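You operate a simulated robot arm through the tools that you are given. There is no shell and no other tool. Be economical: measure what you need, move in short steps, check, and stop when the job is done.

You are at the controls of a simulated two-armed robot. One attempt, no reset.

Task
Change the wash tank's dirty water and add 2 shots of soap.
Fine: heater off first and leave it off; drain it all, refill to the mark, fill and drain lever shut.
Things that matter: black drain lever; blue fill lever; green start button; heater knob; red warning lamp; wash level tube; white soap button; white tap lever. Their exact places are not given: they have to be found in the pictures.

It is judged by the outcome, as a careful person would: the job done as asked, and still so three seconds after it is handed in. It fails if anything else is knocked over, pushed out of place, dropped, spilled or broken.

Robot
Two 7-joint arms with fingered hands on one trunk, on a carriage that runs on a rail from [-0.01, 1.443] to [0.003, -0.437] (x, y) and turns from -220 to 113 degrees about z. Base frame: it is fixed where the carriage stands at the start and does not move with it; the origin is on the floor, on the carriage's upright axis, x ahead of it, y to its left, z up. Units: m, degrees, N and s.
The left shoulder is at the start at [0.07, 0.188, 1.348], the right one opposite. With the tool pointing down near the work surface each hand reaches from about 0.1 to 0.8 m from the robot's upright axis, wherever it stands, measured 20 degrees to its own side. Places, roughly: black drain lever [0.8, -0.5, 1]; blue fill lever [0.8, -0.3, 1]; green start button [0.5, -0.5, 0.9]; heater knob [0.6, -0.3, 0.9]; red warning lamp [0.5, -0.4, 0.9]; wash level tube [0.5, 0.2, 0.7]; white soap button [0.6, -0.5, 0.9]; white tap lever [0.8, 0.4, 1]. Payload 4 kg a hand.
The tool frame of a hand sits at the grasp point between the pads (the TCP): z along the fingers, y along the line on which they close. The tips reach 0.026 m beyond it. The gripper opens to 0.132 m. The gripper's body begins 0.073 m behind the TCP. The gripper is a hand of 4 fingers: y runs from the thumb to the fingers, the wrist lies at [0, 0, -0.224] in the tool frame, and closing takes about 1.5 s.
Orientation is told as [roll, pitch, yaw] about the base's x, y, z axes, in that order, counted from this pose: with the fingers straight down and closing along the base's y, the tool's x points along the base's -x, its y along +y and its z along -z.

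Tools
- The arms move only by the tool play_rows. It takes "left_rows", "right_rows" or both (then of equal length, played together; a hand with none holds still); each is a list of rows, each a list of 2 entries, a list of its own where there are three numbers: the shift along the tool's x, y, z in units of 40 mm (1.0 is 40 mm), then the turn, a rotation vector about the tool's x, y, z in units of 4 degrees (1.0 is 4 degrees). In form: [[[x, y, z], [rx, ry, rz]], ...]. A call has 1 to 8 rows; each row shifts and turns the commanded pose from where the row before left it, along the tool's axes as they then stand. "left_jaw" and "right_jaw" are, for a hand that has rows, the gripper command, from -1 (shut) to 1 (fully open), values between in proportion, set as the call begins (left out, the last holds). A call with a number of a shift or a turn outside -1 to 1 is refused whole. Each row takes 0.2 s and may step no farther than 0.05 m and 8.6 degrees from the row before; otherwise, or with a gripper value out of range, the whole call is refused. Where a pose cannot be reached the arm comes as near as it can. A force on the tool above 40 N (or 10 N above the force at the start of the call, whichever is more), or a blocked arm, ends the call early, and 0.2 s more pass. Each finger travels about 0.072 m/s and halts on what it meets, pressing with about 28 N; the grip force reading is that of the motor and also rises with nothing between the fingers. The clock runs only during rows and for 0.2 s after the last one: add rows that do not move to give the fingers time. It gives the time, the measured TCP pose, the force on the tool (base axes), the opening and the grip force at its end, in the units of the frame above (readings bear some noise), with the torque about the TCP (base axes, N m) and any sound that the robot's microphone picked up.
- Cameras (640 x 400 px; columns grow to the right, rows downward): "scene" is now at [0.12, -0.0318, 1.5561]; the picture's right is [-0.49, -0.87, 0.00], its down [-0.72, 0.41, -0.56] and it looks along [0.49, -0.28, -0.83] (base axes); focal length 251 px, centre (320, 200). "left" rides on the left gripper at [-0.073, 0.006, -0.094] in its tool frame; the picture's right is [-0.08, -1.00, 0.00], its down [0.78, -0.06, -0.62] and it looks along [0.61, -0.05, 0.79] (tool axes); focal length 230 px, centre (320, 200). "right" rides on the right gripper at [0.073, 0.006, -0.094] in its tool frame; the picture's right is [-0.08, 1.00, 0.00], its down [-0.79, -0.06, -0.62] and it looks along [-0.61, -0.05, 0.79] (tool axes); focal length 230 px, centre (320, 200).
- snapshot(camera): a new picture of that camera. The clock stands still meanwhile.
- lift_body(by): slides the trunk up (or, below 0, down) by that many m; the arms and the scene camera ride with it, the base frame stays. It gives what a move gives, with no picture.
- drive_base(legs): drives the robot by 1 to 6 legs, each [ahead, left, turn to the left] in m, m and degrees, along the robot's own axes; the way and the turn of a leg run together, so that a leg with both is an arc; at most 1.5 m and 180 degrees a leg. The arms and the cameras ride along, it lands a little off, and it stops where it bumps. It keeps to its track: a leg is cut to what the track allows. It gives what a move gives.
- grasp_type(shape, hand): the hand has 4 fingers and takes this shape, open, in about a second: jaw (thumb against the fingers, like two jaws); tri (thumb and two fingers); tip (a fingertip pinch); poke (one finger out to press); point (the index stretched); flat (the hand flat); cup (the hand cupped); fist (a fist). The gripper value then closes the fingers along that shape, each until it touches; the sizes above hold for jaw. It gives what a move gives, with no picture.
- pan_tilt(pan, tilt): turns the head with the scene camera to pan (to the left, within 86 degrees either way) and tilt (down, from -29 to 69), counted from straight ahead of the robot. It gives what a move gives.
- point_at(camera, pixels): there is no depth. For up to 12 entries [column, row, z] of the newest picture of that camera ("zoom" is the newest enlarged one), the place [x, y] in the base frame at which the ray of that pixel passes the height z, good to about 0.002 m, but the place of the scene camera against the robot may be out by one fixed shift of up to 0.012 m in any direction. The clock stands still meanwhile.
- zoom(camera, box): a new picture of the part [left, top, right, bottom] of that camera's present view, enlarged. The clock stands still meanwhile.
- finish_job(): hands the job in; it is judged then, once.

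Work in short steps. Measure before you move; look again where a grasp or a placing could have gone wrong, and mend it. You have 80 turns and 58 pictures in all, those below and enlarged ones among them. Open the grippers and draw the arms clear of the work before you hand the job in, unless the task says otherwise; then end with one line.

The tools are called after "Request:" as name(argument=value, ...) on one line, values as JSON. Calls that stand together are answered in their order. play_rows: Moves the arms, as the interface text tells. Its arguments: {"type":"object","properties":{"left_rows":{"type":"array","items":{"type":"array"}},"left_jaw":{"type":"number"},"right_rows":{"type":"array","items":{"type":"array"}},"right_jaw":{"type":"number"}},"required":[]} The other tools are called the same way: lift_body (by) slides the trunk up or down; grasp_type (shape, hand) gives the hand a shape; drive_base (legs) drives the base; pan_tilt (pan, tilt) turns the head that bears the scene camera; snapshot (camera) takes a picture; point_at (camera, pixels) gives the place at which the rays of pixels pass given heights; zoom (camera, box) takes an enlarged picture of a part of a camera's view; finish_job () hands the job in.

At the start:

```text
time_s: 0.0
left_eef_pos: [0.4846, -0.0275, 1.2341]
left_tool_rot: [0.0, -0.1, 0.0]
left_ft_force: [-0.5, 0.3, -0.3]
left_moment: [0.02, -0.05, -0.01]
left_width: 0.1317
left_finger_force: 0.0
left_shape: jaw
right_eef_pos: [0.3553, -0.4443, 1.1882]
right_tool_rot: [-0.1, 0.1, 0.0]
right_ft_force: [-0.7, -0.1, 0.2]
right_moment: [0.02, 0.03, 0.0]
right_width: 0.1319
right_finger_force: 0.1
right_shape: jaw
trunk travel left (down, up): [-0.825, 0.115]
robot x, y, heading: [-0.002, -0.0005, 0.0]
head pan, tilt: [-29.4, 55.6]
```

scene: 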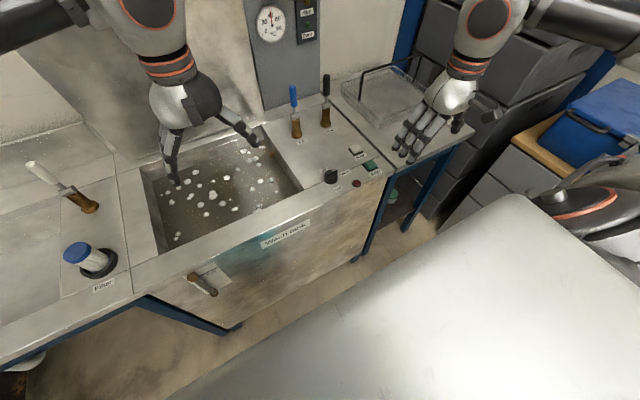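
right: 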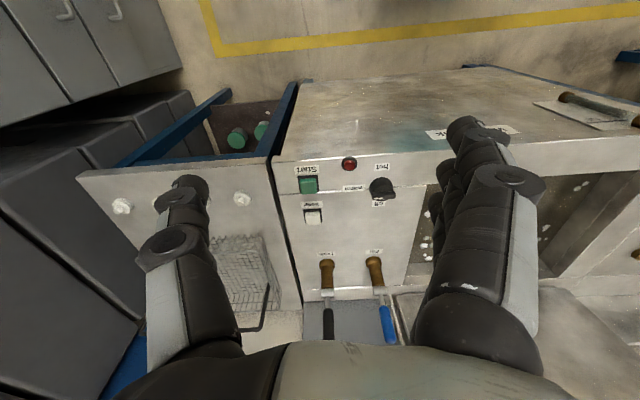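
left: 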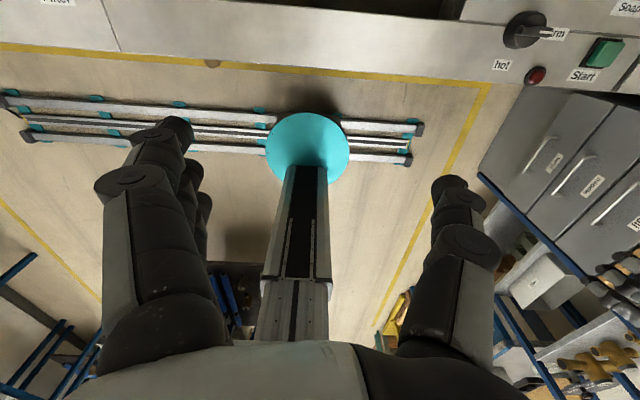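

The panel with knob (330,176), lamp (356,184), start (370,165), soap (355,150) and levers (294,100),(325,100) is visible. I'll zoom in on it and on the level tube/tank front.

Request:
zoom(camera="scene", box=[230, 0, 430, 210])

Request:
zoom(camera="right", box=[260, 130, 460, 350])

Request:
zoom(camera="scene", box=[0, 130, 330, 336])

```text
1.90 times, centred on (330, 105) of scene
```

zoom: 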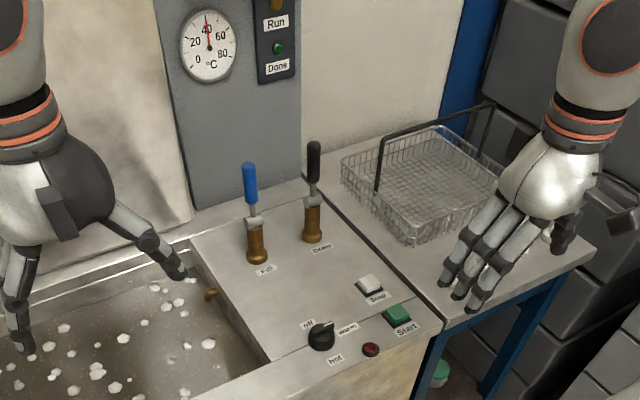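

```text
1.82 times, centred on (360, 240) of right
```

zoom: 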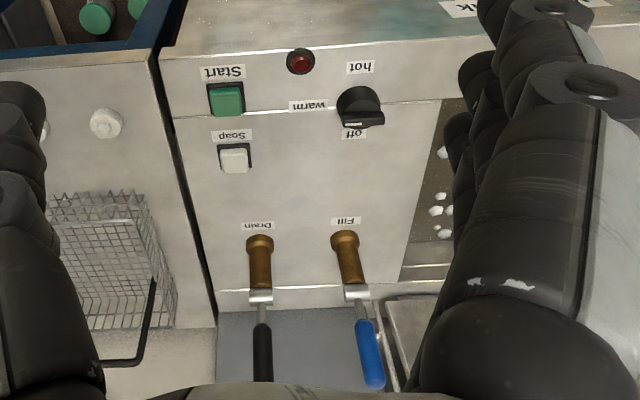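

```text
1.94 times, centred on (165, 233) of scene
```

zoom: 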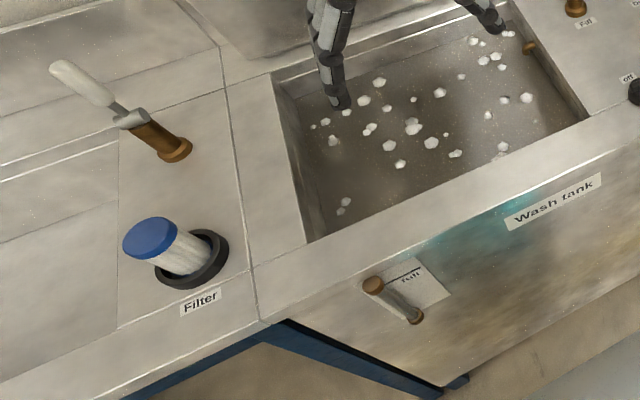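

Look closely at the knob pointer and level tube.

Request:
zoom(camera="scene", box=[300, 130, 400, 200])

Request:
zoom(camera="scene", box=[170, 250, 250, 310])

Request:
zoom(camera="left", box=[460, 0, 640, 110])

```text
5.71 times, centred on (350, 165) of scene
```

zoom: 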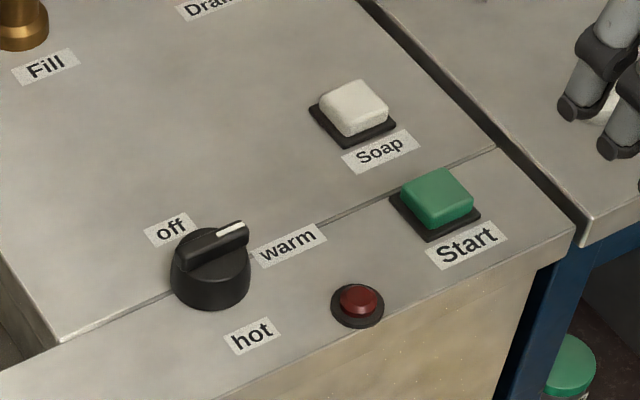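

```text
6.67 times, centred on (210, 280) of scene
```

zoom: 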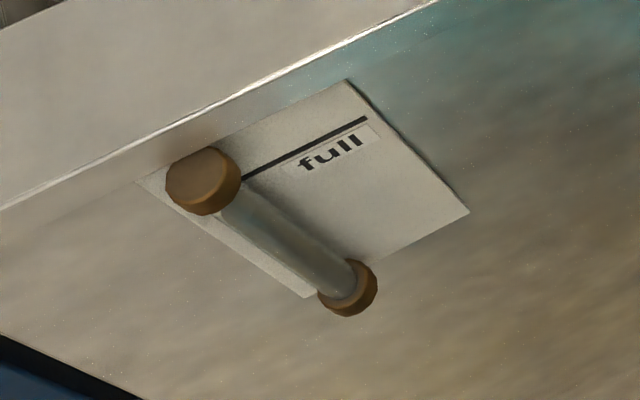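

```text
3.56 times, centred on (550, 55) of left
```

zoom: 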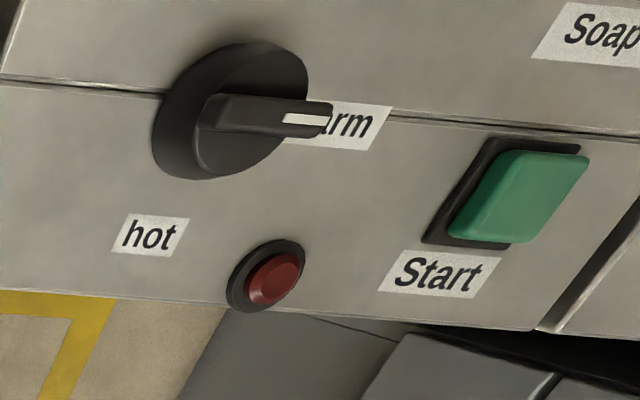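

Pointer is on "warm"; "off" lies at its +x side (a +90° turn about z). Triangulate labels and knob with both cameras.

Request:
point_at(camera="scene", pixels=[[375.6, 172.5, 0.85], [375.6, 172.5, 0.9], [360.5, 156.4, 0.85], [360.5, 156.4, 0.9], [331, 180, 0.9], [356.5, 184, 0.9], [356.5, 150, 0.9], [371, 166, 0.9], [326, 122, 0.9], [297, 134, 0.9], [325, 78, 1.05], [293, 88, 1.05]])

Request:
point_at(camera="right", pixels=[[306.7, 169.7, 0.85], [306.7, 169.7, 0.9], [311.6, 203.7, 0.85], [311.6, 203.7, 0.9], [382, 190, 0.9], [349, 164, 0.9], [312.7, 217, 0.9], [308.9, 185, 0.9], [327, 263, 0.9], [374, 260, 0.9]])

```text
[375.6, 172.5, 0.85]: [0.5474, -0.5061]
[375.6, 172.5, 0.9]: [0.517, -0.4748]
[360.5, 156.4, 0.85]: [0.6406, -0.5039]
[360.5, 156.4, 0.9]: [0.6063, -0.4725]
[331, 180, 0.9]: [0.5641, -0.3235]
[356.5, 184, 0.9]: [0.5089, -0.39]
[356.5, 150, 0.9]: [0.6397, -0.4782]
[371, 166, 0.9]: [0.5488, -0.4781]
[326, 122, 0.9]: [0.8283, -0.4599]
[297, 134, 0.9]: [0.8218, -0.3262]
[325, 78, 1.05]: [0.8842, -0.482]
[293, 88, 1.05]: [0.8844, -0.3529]
```

```text
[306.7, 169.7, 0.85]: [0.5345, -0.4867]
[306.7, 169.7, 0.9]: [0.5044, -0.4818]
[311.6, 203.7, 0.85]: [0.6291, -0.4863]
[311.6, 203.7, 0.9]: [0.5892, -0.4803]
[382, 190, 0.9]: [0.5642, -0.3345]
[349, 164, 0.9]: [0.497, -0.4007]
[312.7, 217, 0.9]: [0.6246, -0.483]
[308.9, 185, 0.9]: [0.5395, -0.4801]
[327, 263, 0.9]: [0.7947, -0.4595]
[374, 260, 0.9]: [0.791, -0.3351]
```

Knob at about (0.562,-0.334). Move the right hand above it and turn to yaw -90 so that it closes across the pointer bar.

Request:
play_rows(right_rows=[[[-0.867, 0.458, 0.5], [0, 0, 0]], [[-0.867, 0.458, 0.5], [0, 0, 0]], [[-0.867, 0.458, 0.5], [0, 0, 0]], [[-0.867, 0.458, 0.5], [0, 0, 0]], [[-0.867, 0.458, 0.5], [0, 0, 0]], [[-0.867, 0.458, 0.5], [0, 0, 0]], [[0, 0, 0], [0, 0, 1]], [[0, 0, 0], [0, 0, 1]]], right_jaw=0.1)

Request:
play_rows(right_rows=[[[0, 0, 0], [0, 0, 1]], [[0, 0, 0], [0, 0, 1]], [[0, 0, 0], [0, 0, 1]], [[0, 0, 0], [0, 0, 1]], [[0, 0, 0], [0, 0, 1]], [[0, 0, 0], [0, 0, 1]], [[0, 0, 0], [0, 0, 1]], [[0, 0, 0], [0, 0, 1]]])

Request:
play_rows(right_rows=[[[0, 0, 0], [0, 0, 1]], [[0, 0, 0], [0, 0, 1]], [[0, 0, 0], [0, 0, 1]], [[0, 0, 0], [0, 0, 1]], [[0, 0, 0], [0, 0, 1]], [[0, 0, 0], [0, 0, 1]], [[0, 0, 0], [0, 0, 1]], [[0, 0, 0], [0, 0, 1]]])

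Request:
play_rows(right_rows=[[[0, 0, 0], [0, 0, 1]], [[0, 0, 0], [0, 0, 1]], [[0, 0, 0], [0, 0, 1]], [[0, 0, 0], [0, 0, 1]], [[0, 0, 0], [0, 0, 0.5]], [[0, 0, 0], [0, 0, 0]]])

Request:
snapshot(camera="right")

Request:
snapshot(camera="scene")

```text
time_s: 1.8
left_eef_pos: [0.4839, -0.0272, 1.2346]
left_tool_rot: [0.0, 0.0, 0.1]
left_ft_force: [-0.5, 0.3, 0.1]
left_moment: [0.01, 0.0, 0.0]
left_width: 0.1318
left_finger_force: 0.0
left_shape: jaw
right_eef_pos: [0.5633, -0.3354, 1.0686]
right_tool_rot: [0.0, 0.0, -8.0]
right_ft_force: [0.5, 0.0, 0.4]
right_moment: [0.01, -0.02, -0.02]
right_width: 0.0734
right_finger_force: 0.0
right_shape: jaw
trunk travel left (down, up): [-0.825, 0.115]
robot x, y, heading: [-0.0021, -0.0024, -0.3]
head pan, tilt: [-29.4, 55.6]
```

```text
time_s: 3.6
left_eef_pos: [0.4836, -0.0272, 1.2346]
left_tool_rot: [-0.1, 0.0, 0.1]
left_ft_force: [0.0, -0.2, -0.6]
left_moment: [-0.05, -0.02, -0.01]
left_width: 0.1315
left_finger_force: 0.2
left_shape: jaw
right_eef_pos: [0.5628, -0.3363, 1.0661]
right_tool_rot: [0.0, 0.0, -40.1]
right_ft_force: [1.4, 0.0, -0.3]
right_moment: [-0.01, 0.0, -0.02]
right_width: 0.0732
right_finger_force: 0.0
right_shape: jaw
trunk travel left (down, up): [-0.825, 0.115]
robot x, y, heading: [-0.0022, -0.0025, -0.1]
head pan, tilt: [-29.4, 55.6]
```

```text
time_s: 5.4
left_eef_pos: [0.4829, -0.027, 1.2344]
left_tool_rot: [0.0, 0.0, -0.1]
left_ft_force: [0.9, 0.5, 0.3]
left_moment: [-0.02, 0.01, -0.01]
left_width: 0.1316
left_finger_force: 0.0
left_shape: jaw
right_eef_pos: [0.5979, -0.3695, 1.0375]
right_tool_rot: [0.0, 0.0, -71.9]
right_ft_force: [-0.2, -0.3, -0.3]
right_moment: [0.01, -0.01, 0.01]
right_width: 0.0735
right_finger_force: 0.0
right_shape: jaw
right hand out of reach, approached as far as the arm can: row 5, 6, 7, 8
trunk travel left (down, up): [-0.825, 0.115]
robot x, y, heading: [0.0016, 0.0016, 0.1]
head pan, tilt: [-29.4, 55.6]
```

```text
time_s: 6.8
left_eef_pos: [0.483, -0.0278, 1.2348]
left_tool_rot: [-0.1, 0.0, 0.0]
left_ft_force: [-0.3, 0.0, -0.4]
left_moment: [0.01, -0.03, 0.01]
left_width: 0.1318
left_finger_force: 0.1
left_shape: jaw
right_eef_pos: [0.6353, -0.395, 1.0013]
right_tool_rot: [0.1, 0.1, -89.9]
right_ft_force: [0.8, -0.6, -1.1]
right_moment: [-0.01, 0.01, 0.03]
right_width: 0.073
right_finger_force: 0.0
right_shape: jaw
right hand out of reach, approached as far as the arm can: row 1, 2, 3, 4, 5
trunk travel left (down, up): [-0.825, 0.115]
robot x, y, heading: [0.0014, -0.0006, -0.0]
head pan, tilt: [-29.4, 55.6]
```

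```text
48 pictures are left
```

right: 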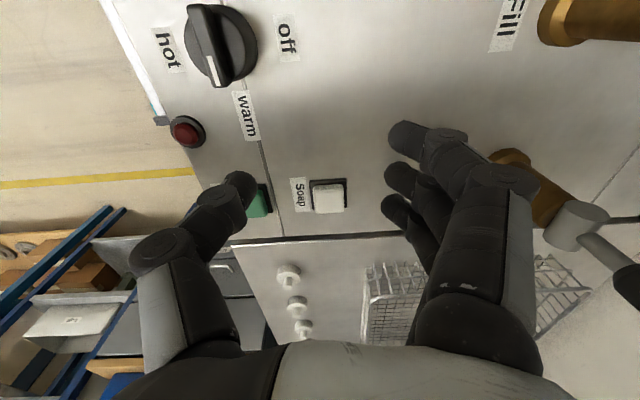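

```text
47 pictures are left
```

scene: 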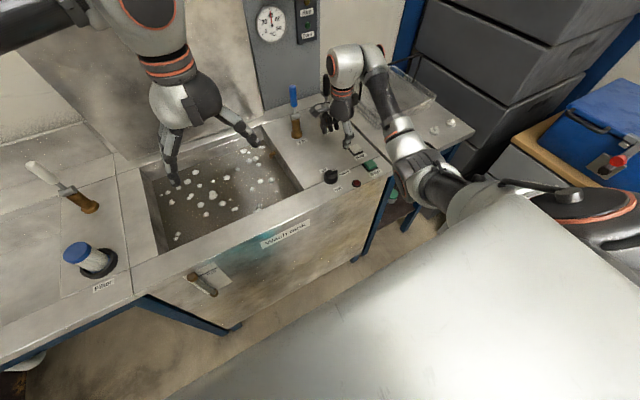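

At yaw -90 the arm falls short; yaw -45 was reachable. Raise and turn back to about -46.

Request:
play_rows(right_rows=[[[0, 0, -1], [0, 0, 0]], [[0, 0, -1], [0, 0, -1]], [[0, 0, 0], [0, 0, -1]], [[0, 0, 0], [0, 0, -1]], [[0, 0, 0], [0, 0, -1]], [[0, 0, 0], [0, 0, -1]], [[0, 0, 0], [0, 0, -1]], [[0, 0, 0], [0, 0, -1]]])

Request:
play_rows(right_rows=[[[0, 0, 0], [0, 0, -1]], [[0, 0, 0], [0, 0, -1]], [[0, 0, 0], [0, 0, -1]], [[0, 0, 0], [0, 0, -1]], [[0, 0, 0], [0, 0, 0]]])

Request:
snapshot(camera="right")

```text
time_s: 8.6
left_eef_pos: [0.4839, -0.0265, 1.2342]
left_tool_rot: [0.0, -0.1, 0.0]
left_ft_force: [-0.2, -0.4, -0.2]
left_moment: [-0.01, 0.01, -0.02]
left_width: 0.1322
left_finger_force: 0.1
left_shape: jaw
right_eef_pos: [0.658, -0.4106, 1.0637]
right_tool_rot: [0.0, 0.1, -62.1]
right_ft_force: [-0.1, 0.3, 0.1]
right_moment: [-0.01, -0.01, -0.02]
right_width: 0.0731
right_finger_force: 0.1
right_shape: jaw
right hand out of reach, approached as far as the arm can: row 1, 2
trunk travel left (down, up): [-0.825, 0.115]
robot x, y, heading: [-0.0002, 0.0008, 0.0]
head pan, tilt: [-29.4, 55.6]
```

```text
time_s: 9.8
left_eef_pos: [0.4828, -0.027, 1.2357]
left_tool_rot: [0.0, 0.0, 0.0]
left_ft_force: [0.7, -0.3, 0.6]
left_moment: [0.0, 0.01, -0.01]
left_width: 0.1319
left_finger_force: 0.1
left_shape: jaw
right_eef_pos: [0.6586, -0.4116, 1.0624]
right_tool_rot: [0.0, 0.0, -45.9]
right_ft_force: [0.3, 1.0, 0.1]
right_moment: [0.0, -0.01, -0.02]
right_width: 0.0735
right_finger_force: 0.0
right_shape: jaw
trunk travel left (down, up): [-0.825, 0.115]
robot x, y, heading: [0.0008, 0.0052, 0.0]
head pan, tilt: [-29.4, 55.6]
```

```text
46 pictures are left
```

right: 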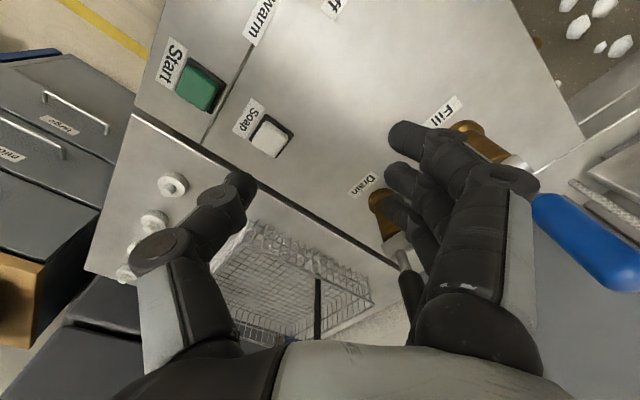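

Move over the knob at yaw -46, z 1.0, and look.

Request:
play_rows(right_rows=[[[0.77, -0.09, 0.1], [0, 0, 0]], [[0.77, -0.09, 0.1], [0, 0, 0]], [[0.77, -0.09, 0.3], [0, 0, 0]], [[0.77, -0.09, 0.5], [0, 0, 0]], [[0, 0, 0.5], [0, 0, 0]], [[0, 0, 0], [0, 0, 0]]])

Request:
snapshot(camera="right")

Request:
zoom(camera="scene", box=[270, 100, 400, 200])

```text
time_s: 11.2
left_eef_pos: [0.4825, -0.0268, 1.2349]
left_tool_rot: [0.1, 0.0, 0.0]
left_ft_force: [0.1, 0.0, 0.1]
left_moment: [0.02, 0.0, 0.0]
left_width: 0.1319
left_finger_force: 0.1
left_shape: jaw
right_eef_pos: [0.5613, -0.3337, 1.0044]
right_tool_rot: [-0.1, 0.0, -46.0]
right_ft_force: [-1.2, -0.6, -0.2]
right_moment: [0.0, 0.01, -0.02]
right_width: 0.0734
right_finger_force: 0.0
right_shape: jaw
trunk travel left (down, up): [-0.825, 0.115]
robot x, y, heading: [0.0002, -0.0001, -0.1]
head pan, tilt: [-29.4, 55.6]
```

```text
45 pictures are left
```

right: 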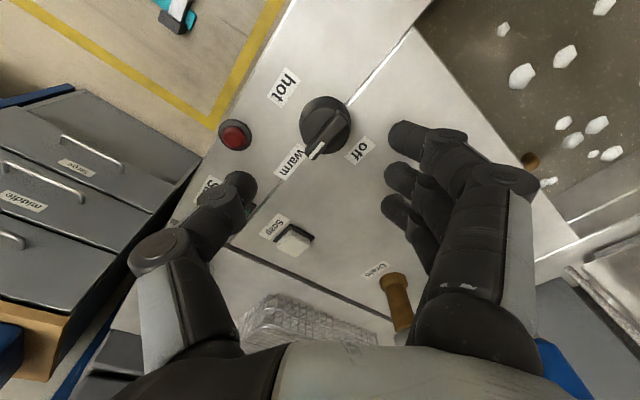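

```text
4.00 times, centred on (335, 150) of scene
```

zoom: 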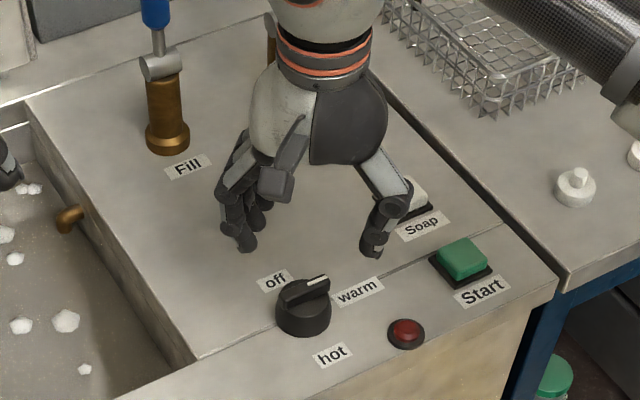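

Request:
point_at(camera="right", pixels=[[325, 130, 0.88], [325, 130, 0.9], [294, 241, 0.88], [294, 241, 0.9], [277, 226, 0.88], [277, 226, 0.9], [237, 135, 0.88], [237, 135, 0.9], [325, 120, 0.93], [325, 120, 0.92]])

Request:
point_at(camera="zoom", pixels=[[303, 318, 0.9], [303, 318, 0.88], [303, 318, 0.92], [420, 223, 0.88], [420, 223, 0.9], [408, 335, 0.88]])

```text
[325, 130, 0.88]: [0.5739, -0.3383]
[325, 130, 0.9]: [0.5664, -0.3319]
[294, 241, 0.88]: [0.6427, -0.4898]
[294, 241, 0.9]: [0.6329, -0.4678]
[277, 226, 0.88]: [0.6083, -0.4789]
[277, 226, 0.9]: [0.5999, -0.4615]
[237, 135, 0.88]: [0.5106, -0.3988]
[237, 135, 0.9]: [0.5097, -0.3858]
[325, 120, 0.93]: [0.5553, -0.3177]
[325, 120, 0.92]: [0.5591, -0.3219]
```

```text
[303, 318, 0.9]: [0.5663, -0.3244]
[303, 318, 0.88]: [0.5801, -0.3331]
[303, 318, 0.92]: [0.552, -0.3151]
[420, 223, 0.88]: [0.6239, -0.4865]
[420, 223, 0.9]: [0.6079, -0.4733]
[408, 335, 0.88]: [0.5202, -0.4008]
```

Panel top z≈0.875 by two views, knob at (0.572,-0.337). Descend around it to TCP z≈0.912.

Request:
play_rows(right_rows=[[[-0.25, 0.15, 0.3], [0, 0, 0]], [[0, 0, 0.5], [0, 0, 0]], [[0, 0, 0.5], [0, 0, 0]], [[0, 0, 0.5], [0, 0, 0]], [[0, 0, 0.5], [0, 0, 0]], [[0, 0, 0], [0, 0, 0]]])

Request:
zoom(camera="scene", box=[290, 120, 390, 200])

Request:
snapshot(camera="right")

```text
time_s: 12.6
left_eef_pos: [0.4831, -0.0273, 1.2336]
left_tool_rot: [0.0, 0.0, 0.1]
left_ft_force: [0.1, 0.1, 0.2]
left_moment: [-0.01, 0.02, -0.01]
left_width: 0.1319
left_finger_force: 0.1
left_shape: jaw
right_eef_pos: [0.5751, -0.3368, 0.912]
right_tool_rot: [-0.1, 0.0, -46.1]
right_ft_force: [-0.1, 0.7, 1.0]
right_moment: [0.02, -0.01, 0.02]
right_width: 0.0732
right_finger_force: 0.0
right_shape: jaw
trunk travel left (down, up): [-0.825, 0.115]
robot x, y, heading: [0.001, -0.0036, 0.2]
head pan, tilt: [-29.4, 55.6]
```

```text
5.00 times, centred on (340, 160) of scene
```

zoom: 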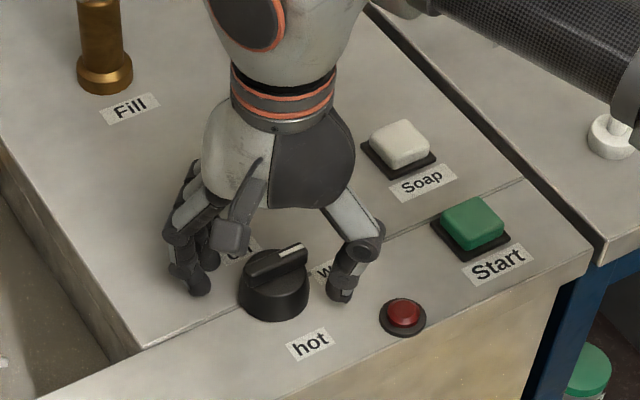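

```text
42 pictures are left
```

right: 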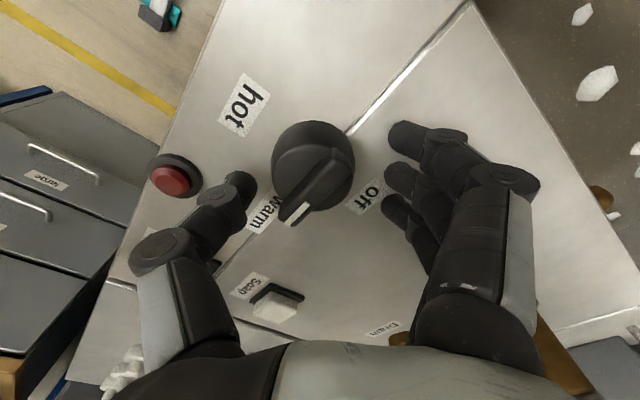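

Request:
point_at(camera="right", pixels=[[312, 172, 0.9], [312, 172, 0.89], [312, 168, 0.91], [268, 302, 0.88], [317, 200, 0.91]])

```text
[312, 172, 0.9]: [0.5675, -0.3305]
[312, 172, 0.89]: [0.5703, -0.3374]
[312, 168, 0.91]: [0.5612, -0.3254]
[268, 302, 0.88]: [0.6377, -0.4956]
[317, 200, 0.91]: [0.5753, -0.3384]
```

Knob centre ≈(0.567,-0.331): shift 9 mm along tool +x, down 4 mm, then close.

Request:
play_rows(right_rows=[[[0.24, -0.02, 0.1], [0, 0, 0]], [[0, 0, 0], [0, 0, 0]]])

Request:
play_rows(right_rows=[[[0, 0, 0], [0, 0, 0]], [[0, 0, 0], [0, 0, 0]], [[0, 0, 0], [0, 0, 0]], [[0, 0, 0], [0, 0, 0]], [[0, 0, 0], [0, 0, 0]]], right_jaw=-0.8)

Request:
snapshot(camera="right")

```text
time_s: 13.2
left_eef_pos: [0.4829, -0.0265, 1.2349]
left_tool_rot: [0.1, 0.0, 0.0]
left_ft_force: [0.9, -0.2, -0.7]
left_moment: [-0.05, 0.02, 0.06]
left_width: 0.1318
left_finger_force: 0.0
left_shape: jaw
right_eef_pos: [0.568, -0.3285, 0.9075]
right_tool_rot: [0.1, 0.0, -45.9]
right_ft_force: [-0.1, -0.1, 0.4]
right_moment: [0.0, 0.01, 0.03]
right_width: 0.0731
right_finger_force: 0.0
right_shape: jaw
trunk travel left (down, up): [-0.825, 0.115]
robot x, y, heading: [-0.0014, -0.0031, -0.2]
head pan, tilt: [-29.4, 55.6]
```

```text
time_s: 14.4
left_eef_pos: [0.4828, -0.0284, 1.2346]
left_tool_rot: [-0.1, 0.0, 0.0]
left_ft_force: [-1.0, 0.7, 0.0]
left_moment: [-0.03, 0.02, -0.02]
left_width: 0.1316
left_finger_force: 0.1
left_shape: jaw
right_eef_pos: [0.5672, -0.329, 0.9082]
right_tool_rot: [0.0, 0.0, -46.0]
right_ft_force: [-0.8, 0.5, -1.3]
right_moment: [-0.04, -0.02, -0.02]
right_width: 0.0313
right_finger_force: 28.4
right_shape: jaw
trunk travel left (down, up): [-0.825, 0.115]
robot x, y, heading: [-0.0011, 0.0029, 0.0]
head pan, tilt: [-29.4, 55.6]
```

```text
41 pictures are left
```

right: 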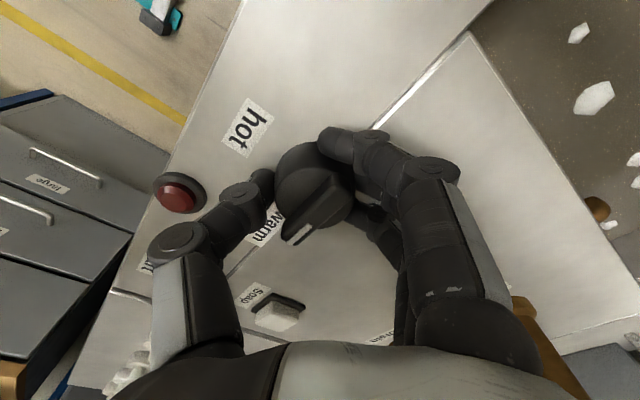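

Gripped at width 0.031. Twist +32° about base z (tool rz negative) and check.

Request:
play_rows(right_rows=[[[0, 0, 0], [0, 0, -1]], [[0, 0, 0], [0, 0, -1]], [[0, 0, 0], [0, 0, -1]], [[0, 0, 0], [0, 0, -1]], [[0, 0, 0], [0, 0, -1]], [[0, 0, 0], [0, 0, -1]], [[0, 0, 0], [0, 0, -1]], [[0, 0, 0], [0, 0, -1]]])

Request:
snapshot(camera="right")

```text
time_s: 16.2
left_eef_pos: [0.4814, -0.0275, 1.2347]
left_tool_rot: [-0.1, 0.0, 0.0]
left_ft_force: [0.8, 0.4, 0.9]
left_moment: [0.01, -0.01, 0.02]
left_width: 0.1321
left_finger_force: 0.1
left_shape: jaw
right_eef_pos: [0.5648, -0.3302, 0.9078]
right_tool_rot: [-0.1, 0.1, -13.9]
right_ft_force: [-8.6, 1.7, -4.7]
right_moment: [0.09, 0.15, -0.08]
right_width: 0.0313
right_finger_force: 28.0
right_shape: jaw
trunk travel left (down, up): [-0.825, 0.115]
robot x, y, heading: [-0.0008, 0.0022, 0.2]
head pan, tilt: [-29.4, 55.6]
```

```text
40 pictures are left
```

right: 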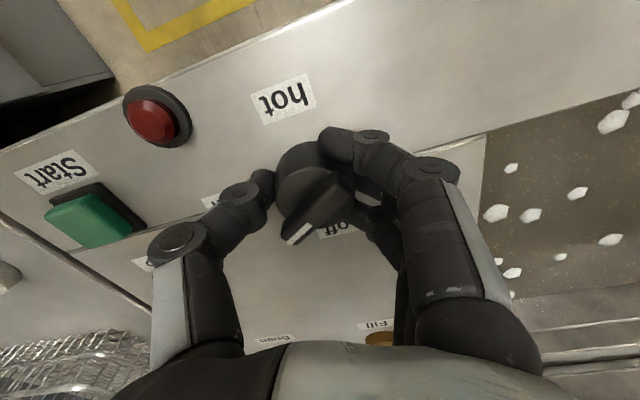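

The knob follows the hand. Continue about 56° more.

Request:
play_rows(right_rows=[[[0, 0, 0], [0, 0, -1]], [[0, 0, 0], [0, 0, -1]], [[0, 0, 0], [0, 0, -1]], [[0, 0, 0], [0, 0, -1]], [[0, 0, 0], [0, 0, -1]], [[0, 0, 0], [0, 0, -1]], [[0, 0, 0], [0, 0, -1]], [[0, 0, 0], [0, 0, -1]]])

Request:
play_rows(right_rows=[[[0, 0, 0], [0, 0, -1]], [[0, 0, 0], [0, 0, -1]], [[0, 0, 0], [0, 0, -1]], [[0, 0, 0], [0, 0, -1]], [[0, 0, 0], [0, 0, -1]], [[0, 0, 0], [0, 0, -1]]])

Request:
snapshot(camera="right")

```text
time_s: 18.0
left_eef_pos: [0.4813, -0.0288, 1.2361]
left_tool_rot: [0.0, 0.0, 0.0]
left_ft_force: [0.6, 0.0, 0.1]
left_moment: [0.02, -0.01, 0.01]
left_width: 0.1318
left_finger_force: 0.0
left_shape: jaw
right_eef_pos: [0.564, -0.3315, 0.9094]
right_tool_rot: [-0.1, 0.1, 18.0]
right_ft_force: [-22.9, -6.9, -8.1]
right_moment: [-0.07, 0.43, -0.07]
right_width: 0.0308
right_finger_force: 28.3
right_shape: jaw
trunk travel left (down, up): [-0.825, 0.115]
robot x, y, heading: [-0.0023, 0.0025, 0.1]
head pan, tilt: [-29.4, 55.6]
```

```text
time_s: 19.4
left_eef_pos: [0.4818, -0.0302, 1.2365]
left_tool_rot: [0.2, 0.0, 0.0]
left_ft_force: [0.1, 0.6, -0.4]
left_moment: [-0.01, -0.02, 0.01]
left_width: 0.132
left_finger_force: 0.1
left_shape: jaw
right_eef_pos: [0.564, -0.333, 0.9076]
right_tool_rot: [0.0, 0.0, 42.0]
right_ft_force: [-22.2, -18.6, -7.5]
right_moment: [-0.3, 0.44, -0.05]
right_width: 0.0303
right_finger_force: 28.0
right_shape: jaw
trunk travel left (down, up): [-0.825, 0.115]
robot x, y, heading: [0.0026, -0.0014, -0.0]
head pan, tilt: [-29.4, 55.6]
```

```text
39 pictures are left
```

right: 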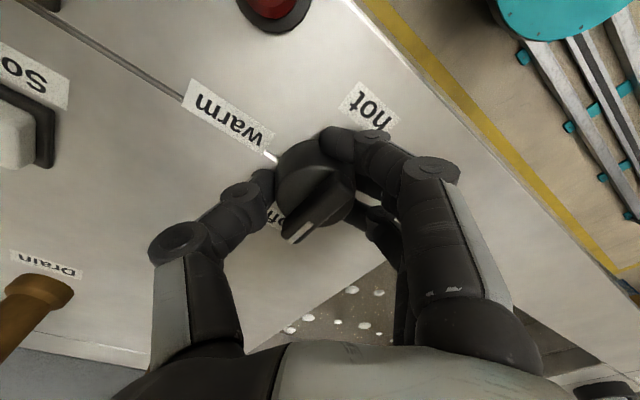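

Open the hand and lift off, then verify the pointer.

Request:
play_rows(right_rows=[[[0, 0, 0], [0, 0, 0]], [[0, 0, 0], [0, 0, 0]], [[0, 0, 0], [0, 0, 0]], [[0, 0, 0], [0, 0, 0]], [[0, 0, -0.8], [0, 0, 0]], [[0, 0, -1], [0, 0, 0]], [[0, 0, -1], [0, 0, 0]]], right_jaw=0.1)

Request:
zoom(camera="right", box=[200, 0, 440, 200])

```text
time_s: 21.0
left_eef_pos: [0.484, -0.0258, 1.2351]
left_tool_rot: [0.0, 0.0, 0.0]
left_ft_force: [-0.3, 1.0, -0.9]
left_moment: [0.0, 0.01, -0.01]
left_width: 0.1318
left_finger_force: 0.1
left_shape: jaw
right_eef_pos: [0.5661, -0.3295, 1.0215]
right_tool_rot: [0.0, -0.1, 42.0]
right_ft_force: [-0.7, 0.5, -0.2]
right_moment: [0.03, -0.01, -0.01]
right_width: 0.0718
right_finger_force: 0.1
right_shape: jaw
trunk travel left (down, up): [-0.825, 0.115]
robot x, y, heading: [0.0016, -0.0001, -0.0]
head pan, tilt: [-29.4, 55.6]
```

```text
2.00 times, centred on (320, 100) of right
```

zoom: 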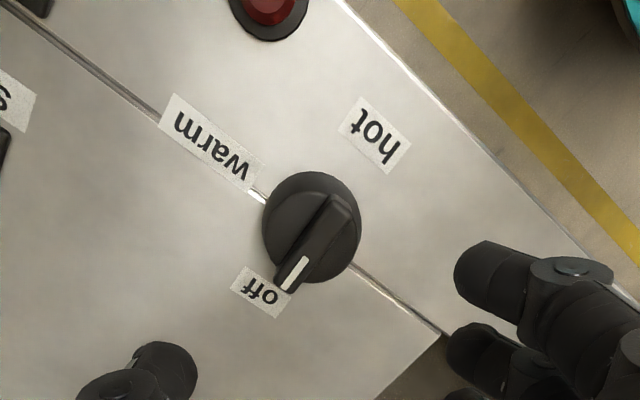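

Pointer is at "off". Triangulation: both handles upright, pivot z≈0.965, tip z≈1.083, at (0.831,-0.332) fill and (0.831,-0.461) drain. Raise the right hand, return to yaw 0, pitch it forward 44°, and swing the left hand aside before driving.

Request:
play_rows(right_rows=[[[0, 0, -0.9], [0, 0, 1]], [[0, 0, -0.9], [0, 0, 1]], [[0, 0, -0.9], [0, 0, 1]], [[0, 0, 0], [0, 0, 1]], [[0, 0, 0], [0, 0, 1]], [[0, 0, 0], [0, 0, 1]], [[0, 0, 0], [0, 0, 1]], [[0, 0, 0], [0, 0, 1]]], left_rows=[[[0, 0.9, 0], [0, 0, 0]], [[0, 0.9, 0], [0, 0, 0]], [[0, 0.9, 0], [0, 0, 0]], [[0, 0.9, 0], [0, 0, 0]], [[0, 0.9, 0], [0, 0, 0]], [[0, 0.9, 0], [0, 0, 0]], [[0, 0.9, 0], [0, 0, 0]], [[0, 0.5, 0], [0, 0, 0]]])

Request:
play_rows(right_rows=[[[0.8, 0, 0], [0, 0, 1]], [[0.8, 0, 0], [0, 0, 1]], [[0.8, 0, 0], [0, 0, 0.5]], [[0, 0, 0], [0, -1, 0]], [[0, 0, 0], [0, -1, 0]], [[0, 0, 0], [0, -1, 0]], [[0, 0, 0], [0, -1, 0]], [[0, 0, 0], [0, -1, 0]]])

Request:
play_rows(right_rows=[[[0, 0, 0], [0, -1, 0]], [[0, 0, 0], [0, -1, 0]], [[0, 0, 0], [0, -1, 0]], [[0, 0, 0], [0, -1, 0]], [[0, 0, 0], [0, -1, 0]], [[0, 0, 0], [0, -1, 0]]])

Request:
drive_base(legs=[[0, -0.25, 0]])

Request:
snapshot(camera="right")

Request:
snapshot(camera="scene")

```text
time_s: 22.8
left_eef_pos: [0.4834, 0.2466, 1.2353]
left_tool_rot: [0.0, 0.0, 0.1]
left_ft_force: [-0.6, 0.0, -0.6]
left_moment: [-0.02, 0.02, 0.03]
left_width: 0.1318
left_finger_force: 0.1
left_shape: jaw
right_eef_pos: [0.5648, -0.3286, 1.1284]
right_tool_rot: [-0.1, 0.0, 9.9]
right_ft_force: [0.4, 0.8, 0.0]
right_moment: [-0.01, 0.01, -0.05]
right_width: 0.0718
right_finger_force: 0.0
right_shape: jaw
trunk travel left (down, up): [-0.825, 0.115]
robot x, y, heading: [-0.0041, -0.0029, 0.0]
head pan, tilt: [-29.4, 55.6]
```

```text
time_s: 24.6
left_eef_pos: [0.4829, 0.2439, 1.236]
left_tool_rot: [0.1, 0.0, -0.1]
left_ft_force: [-0.2, 0.0, 0.8]
left_moment: [0.02, -0.03, 0.01]
left_width: 0.132
left_finger_force: 0.0
left_shape: jaw
right_eef_pos: [0.4709, -0.3397, 1.1281]
right_tool_rot: [0.0, -20.0, 0.0]
right_ft_force: [-0.9, 0.7, -0.6]
right_moment: [-0.01, 0.02, -0.03]
right_width: 0.072
right_finger_force: 0.2
right_shape: jaw
trunk travel left (down, up): [-0.825, 0.115]
robot x, y, heading: [-0.0027, -0.0008, -0.0]
head pan, tilt: [-29.4, 55.6]
```

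```text
time_s: 26.0
left_eef_pos: [0.4834, 0.2438, 1.2356]
left_tool_rot: [-0.1, 0.0, 0.0]
left_ft_force: [0.0, 0.7, 0.7]
left_moment: [-0.01, 0.0, 0.01]
left_width: 0.1316
left_finger_force: 0.0
left_shape: jaw
right_eef_pos: [0.4714, -0.3411, 1.1282]
right_tool_rot: [0.0, -44.0, 0.2]
right_ft_force: [-0.8, 0.5, 0.9]
right_moment: [0.0, 0.02, -0.02]
right_width: 0.072
right_finger_force: 0.1
right_shape: jaw
trunk travel left (down, up): [-0.825, 0.115]
robot x, y, heading: [-0.0, 0.0018, 0.1]
head pan, tilt: [-29.4, 55.6]
```

```text
time_s: 27.8
left_eef_pos: [0.4854, -0.0018, 1.2342]
left_tool_rot: [-0.1, 0.0, -0.1]
left_ft_force: [0.2, 0.6, 0.1]
left_moment: [-0.02, 0.01, 0.0]
left_width: 0.1317
left_finger_force: 0.0
left_shape: jaw
right_eef_pos: [0.4713, -0.5873, 1.1296]
right_tool_rot: [-0.1, -43.9, -0.1]
right_ft_force: [0.4, 0.2, -0.5]
right_moment: [0.0, 0.03, -0.01]
right_width: 0.0718
right_finger_force: 0.1
right_shape: jaw
trunk travel left (down, up): [-0.825, 0.115]
robot x, y, heading: [0.0023, -0.2479, 0.0]
head pan, tilt: [-29.4, 55.6]
```

```text
37 pictures are left
```

right: 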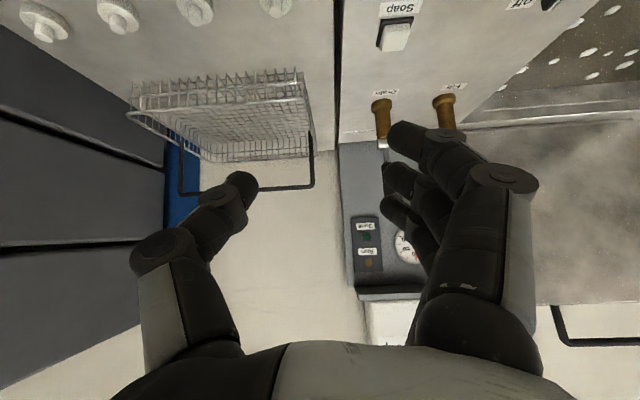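

```text
36 pictures are left
```

scene: 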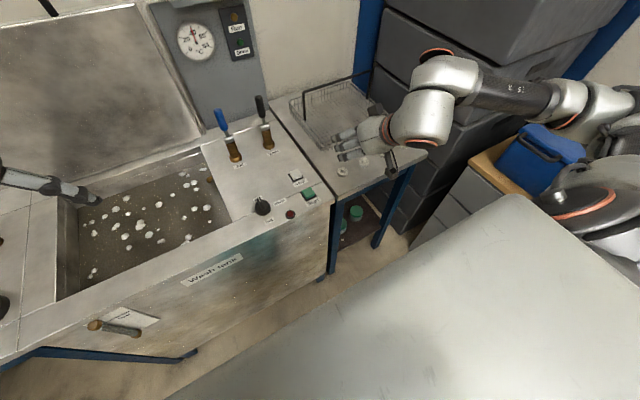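

Move to a pre-grasp 0.1 m back along the tool axis from the drain handle.

Request:
play_rows(right_rows=[[[-0.637, 0.394, 0.65], [0, 0, 0]], [[-0.637, 0.394, 0.65], [0, 0, 0]], [[-0.637, 0.394, 0.65], [0, 0, 0]], [[-0.637, 0.394, 0.65], [0, 0, 0]], [[-0.637, 0.394, 0.65], [0, 0, 0]], [[-0.637, 0.394, 0.65], [0, 0, 0]], [[-0.637, 0.394, 0.65], [0, 0, 0]], [[-0.637, 0.394, 0.65], [0, 0, 0]]], right_jaw=0.29)

Request:
snapshot(camera="right")

Request:
zoom(camera="scene", box=[160, 50, 360, 220])

```text
time_s: 29.6
left_eef_pos: [0.4874, -0.0014, 1.2348]
left_tool_rot: [-0.2, 0.1, 0.0]
left_ft_force: [-0.7, -0.2, -0.2]
left_moment: [-0.01, 0.02, -0.01]
left_width: 0.1319
left_finger_force: 0.1
left_shape: jaw
right_eef_pos: [0.7645, -0.4602, 1.1187]
right_tool_rot: [0.0, -43.9, -0.1]
right_ft_force: [-0.6, 0.1, 0.2]
right_moment: [0.0, 0.02, -0.01]
right_width: 0.0846
right_finger_force: 0.1
right_shape: jaw
trunk travel left (down, up): [-0.825, 0.115]
robot x, y, heading: [0.0016, -0.2473, -0.2]
head pan, tilt: [-29.4, 55.6]
```

```text
35 pictures are left
```

right: 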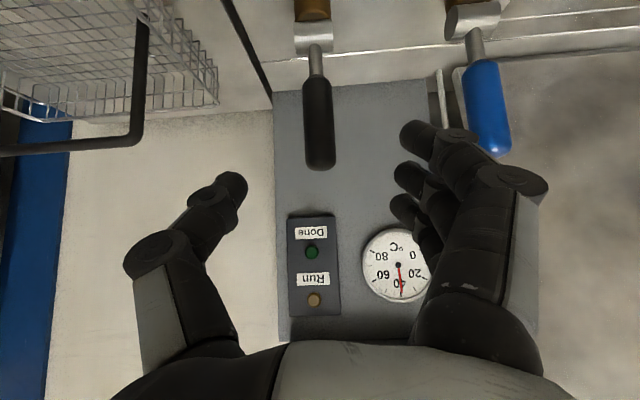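

```text
2.35 times, centred on (260, 135) of scene
```

zoom: 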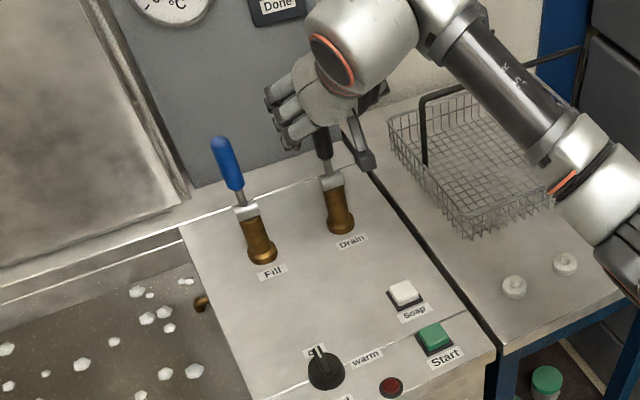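

Handle is centred between the fingers (column 320). Check its tip's place, then advance.

Request:
point_at(camera="right", pixels=[[321, 163, 1.083], [321, 163, 1.07], [316, 75, 0.99], [490, 148, 1.083]])

Request:
play_rows(right_rows=[[[0, 0, 0.6], [0, 0, 0]], [[0, 0, 0.6], [0, 0, 0]], [[0, 0, 0.6], [0, 0, 0]], [[0, 0, 0.5], [0, 0, 0]], [[0, 0, 0], [0, 0, 0]]])

Request:
snapshot(camera="right")

```text
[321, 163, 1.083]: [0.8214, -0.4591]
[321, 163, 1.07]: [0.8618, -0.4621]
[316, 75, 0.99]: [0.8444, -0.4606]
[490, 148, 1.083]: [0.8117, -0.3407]
```

```text
time_s: 30.8
left_eef_pos: [0.4856, -0.0042, 1.2347]
left_tool_rot: [0.1, 0.0, -0.1]
left_ft_force: [-0.6, -0.8, 0.1]
left_moment: [0.01, 0.02, -0.01]
left_width: 0.1319
left_finger_force: 0.1
left_shape: jaw
right_eef_pos: [0.8274, -0.4647, 1.0552]
right_tool_rot: [-0.1, -44.0, -0.3]
right_ft_force: [0.5, 0.3, 0.1]
right_moment: [-0.04, -0.01, 0.01]
right_width: 0.0845
right_finger_force: 0.1
right_shape: jaw
trunk travel left (down, up): [-0.825, 0.115]
robot x, y, heading: [0.0045, -0.2454, -0.1]
head pan, tilt: [-29.4, 55.6]
```

```text
33 pictures are left
```

right: 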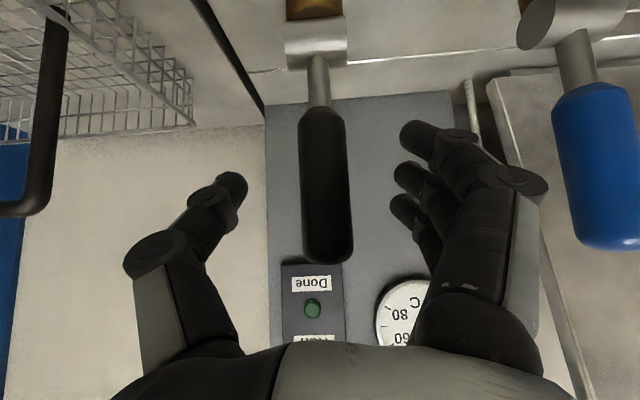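

Handle lies between the pads; close on it.

Request:
play_rows(right_rows=[[[0, 0, 0], [0, 0, 0]], [[0, 0, 0], [0, 0, 0]], [[0, 0, 0], [0, 0, 0]], [[0, 0, 0], [0, 0, 0]], [[0, 0, 0], [0, 0, 0]], [[0, 0, 0], [0, 0, 0]]], right_jaw=-1)

```text
time_s: 32.2
left_eef_pos: [0.486, -0.0049, 1.2351]
left_tool_rot: [-0.1, 0.1, -0.2]
left_ft_force: [0.1, -0.3, 0.3]
left_moment: [-0.03, -0.02, 0.03]
left_width: 0.1319
left_finger_force: 0.0
left_shape: jaw
right_eef_pos: [0.8271, -0.4659, 1.0541]
right_tool_rot: [0.1, -43.8, -0.1]
right_ft_force: [0.2, -3.8, -1.2]
right_moment: [0.21, 0.12, 0.01]
right_width: 0.0009
right_finger_force: 28.1
right_shape: jaw
trunk travel left (down, up): [-0.825, 0.115]
robot x, y, heading: [-0.0007, -0.2471, -0.1]
head pan, tilt: [-29.4, 55.6]
```

Width went nearly to zero; look.

Request:
snapshot(camera="right")

Request:
zoom(camera="scene", box=[200, 60, 340, 180])

```text
32 pictures are left
```

right: 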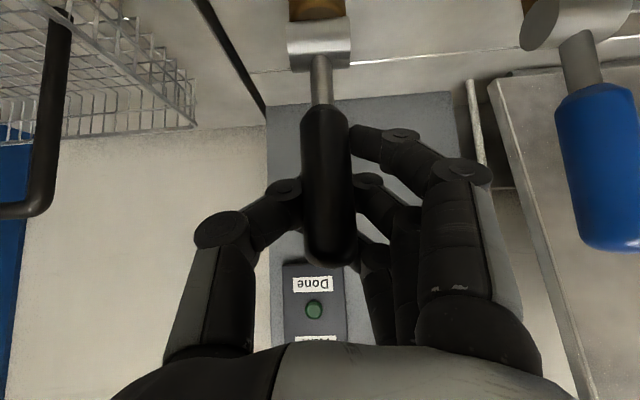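

```text
3.33 times, centred on (270, 120) of scene
```

zoom: 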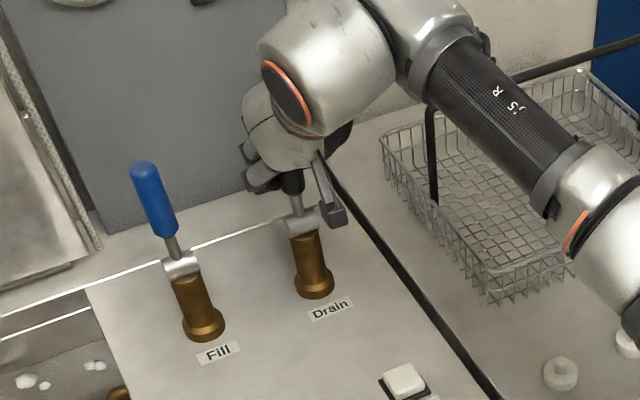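

The grip is on the handle (picture). Pull it toward the robot along its arc, first 30°, and read the forces.

Request:
play_rows(right_rows=[[[0.236, 0, -0.175], [0, 0, 0]], [[0.236, 0, -0.175], [0, 0, 0]], [[0.273, 0, -0.108], [0, 0, 0]], [[0.273, 0, -0.108], [0, 0, 0]]])

Request:
zoom(camera="scene", box=[60, 60, 340, 240])

```text
time_s: 33.2
left_eef_pos: [0.4866, -0.002, 1.2346]
left_tool_rot: [0.0, 0.0, 0.0]
left_ft_force: [0.2, 0.0, -0.3]
left_moment: [-0.01, -0.01, -0.01]
left_width: 0.132
left_finger_force: 0.0
left_shape: jaw
right_eef_pos: [0.7828, -0.4614, 1.0434]
right_tool_rot: [0.0, -44.0, -0.1]
right_ft_force: [3.6, 6.6, -2.7]
right_moment: [0.16, -0.12, -0.07]
right_width: 0.0
right_finger_force: 28.0
right_shape: jaw
trunk travel left (down, up): [-0.825, 0.115]
robot x, y, heading: [0.0056, -0.2498, -0.0]
head pan, tilt: [-29.4, 55.6]
```

```text
2.22 times, centred on (200, 150) of scene
```

zoom: 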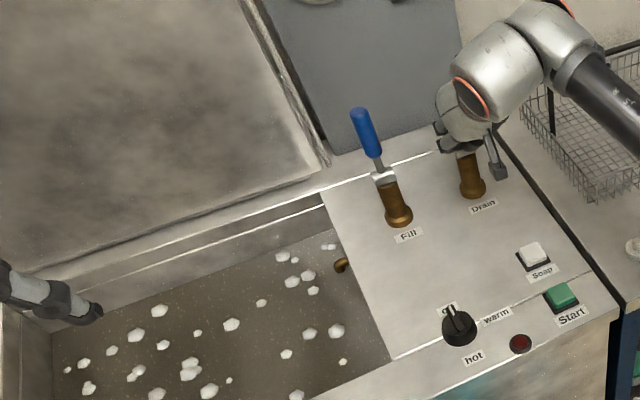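

It moves freely. Continue the arc to 90°.

Request:
play_rows(right_rows=[[[0.29, 0, -0.033], [0, 0, 0]], [[0.29, 0, -0.033], [0, 0, 0]], [[0.29, 0, 0.043], [0, 0, 0]], [[0.29, 0, 0.043], [0, 0, 0]], [[0.27, 0, 0.117], [0, 0, 0]], [[0.27, 0, 0.117], [0, 0, 0]], [[0.23, 0, 0.182], [0, 0, 0]]])

Request:
snapshot(camera="right")

Request:
snapshot(camera="scene")

```text
time_s: 34.0
left_eef_pos: [0.4851, -0.0028, 1.2346]
left_tool_rot: [-0.1, 0.0, 0.0]
left_ft_force: [0.3, 0.3, 0.4]
left_moment: [0.0, -0.01, -0.02]
left_width: 0.1319
left_finger_force: 0.0
left_shape: jaw
right_eef_pos: [0.7631, -0.4606, 1.0302]
right_tool_rot: [0.4, -45.4, -0.3]
right_ft_force: [7.5, 5.9, 0.8]
right_moment: [0.2, -0.18, -0.05]
right_width: 0.0001
right_finger_force: 27.8
right_shape: jaw
trunk travel left (down, up): [-0.825, 0.115]
robot x, y, heading: [0.0021, -0.2473, -0.3]
head pan, tilt: [-29.4, 55.6]
stopped in row 4 (right hand): the force on the tool passed its limit at 48 N (the readings are from after the stop); the commanded pose is now the measured one
```

```text
29 pictures are left
```

right: 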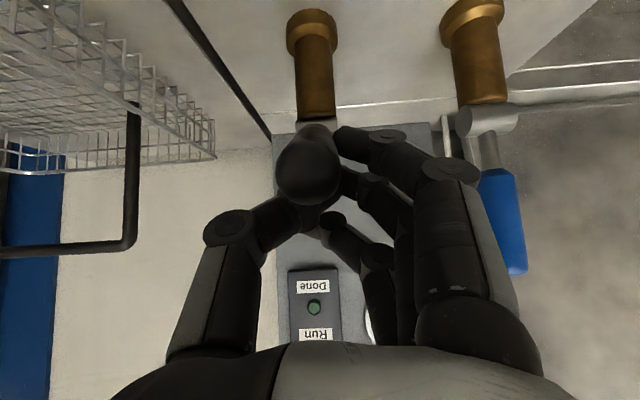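

```text
28 pictures are left
```

scene: 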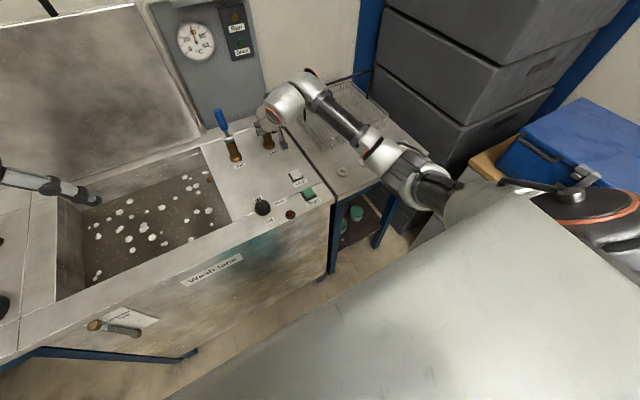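

The lever leans ~45–50° and met a stop. Let the clock run and watch the level tube.

Request:
play_rows(right_rows=[[[0, 0, 0], [0, 0, 0]], [[0, 0, 0], [0, 0, 0]], [[0, 0, 0], [0, 0, 0]], [[0, 0, 0], [0, 0, 0]], [[0, 0, 0], [0, 0, 0]], [[0, 0, 0], [0, 0, 0]], [[0, 0, 0], [0, 0, 0]], [[0, 0, 0], [0, 0, 0]]])

Request:
zoom(camera="scene", box=[20, 130, 260, 350])

```text
time_s: 35.8
left_eef_pos: [0.4861, -0.0009, 1.2356]
left_tool_rot: [0.0, 0.1, 0.0]
left_ft_force: [0.0, 0.7, -0.1]
left_moment: [-0.01, 0.0, -0.03]
left_width: 0.132
left_finger_force: 0.1
left_shape: jaw
right_eef_pos: [0.7629, -0.4614, 1.0304]
right_tool_rot: [0.2, -45.2, -0.3]
right_ft_force: [11.9, 8.0, 7.3]
right_moment: [0.17, -0.25, -0.05]
right_width: 0.0
right_finger_force: 28.0
right_shape: jaw
trunk travel left (down, up): [-0.825, 0.115]
robot x, y, heading: [0.0043, -0.2458, -0.2]
head pan, tilt: [-29.4, 55.6]
```

```text
1.82 times, centred on (140, 240) of scene
```

zoom: 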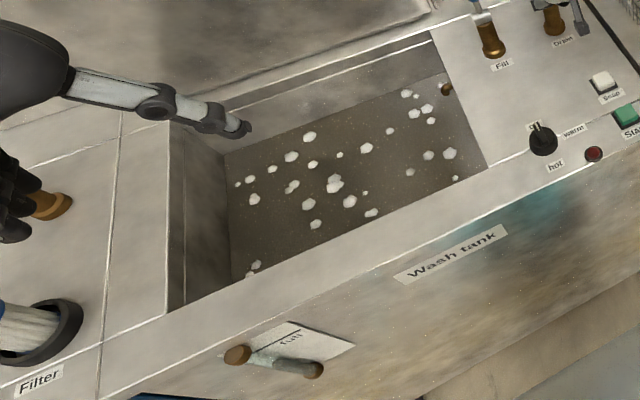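

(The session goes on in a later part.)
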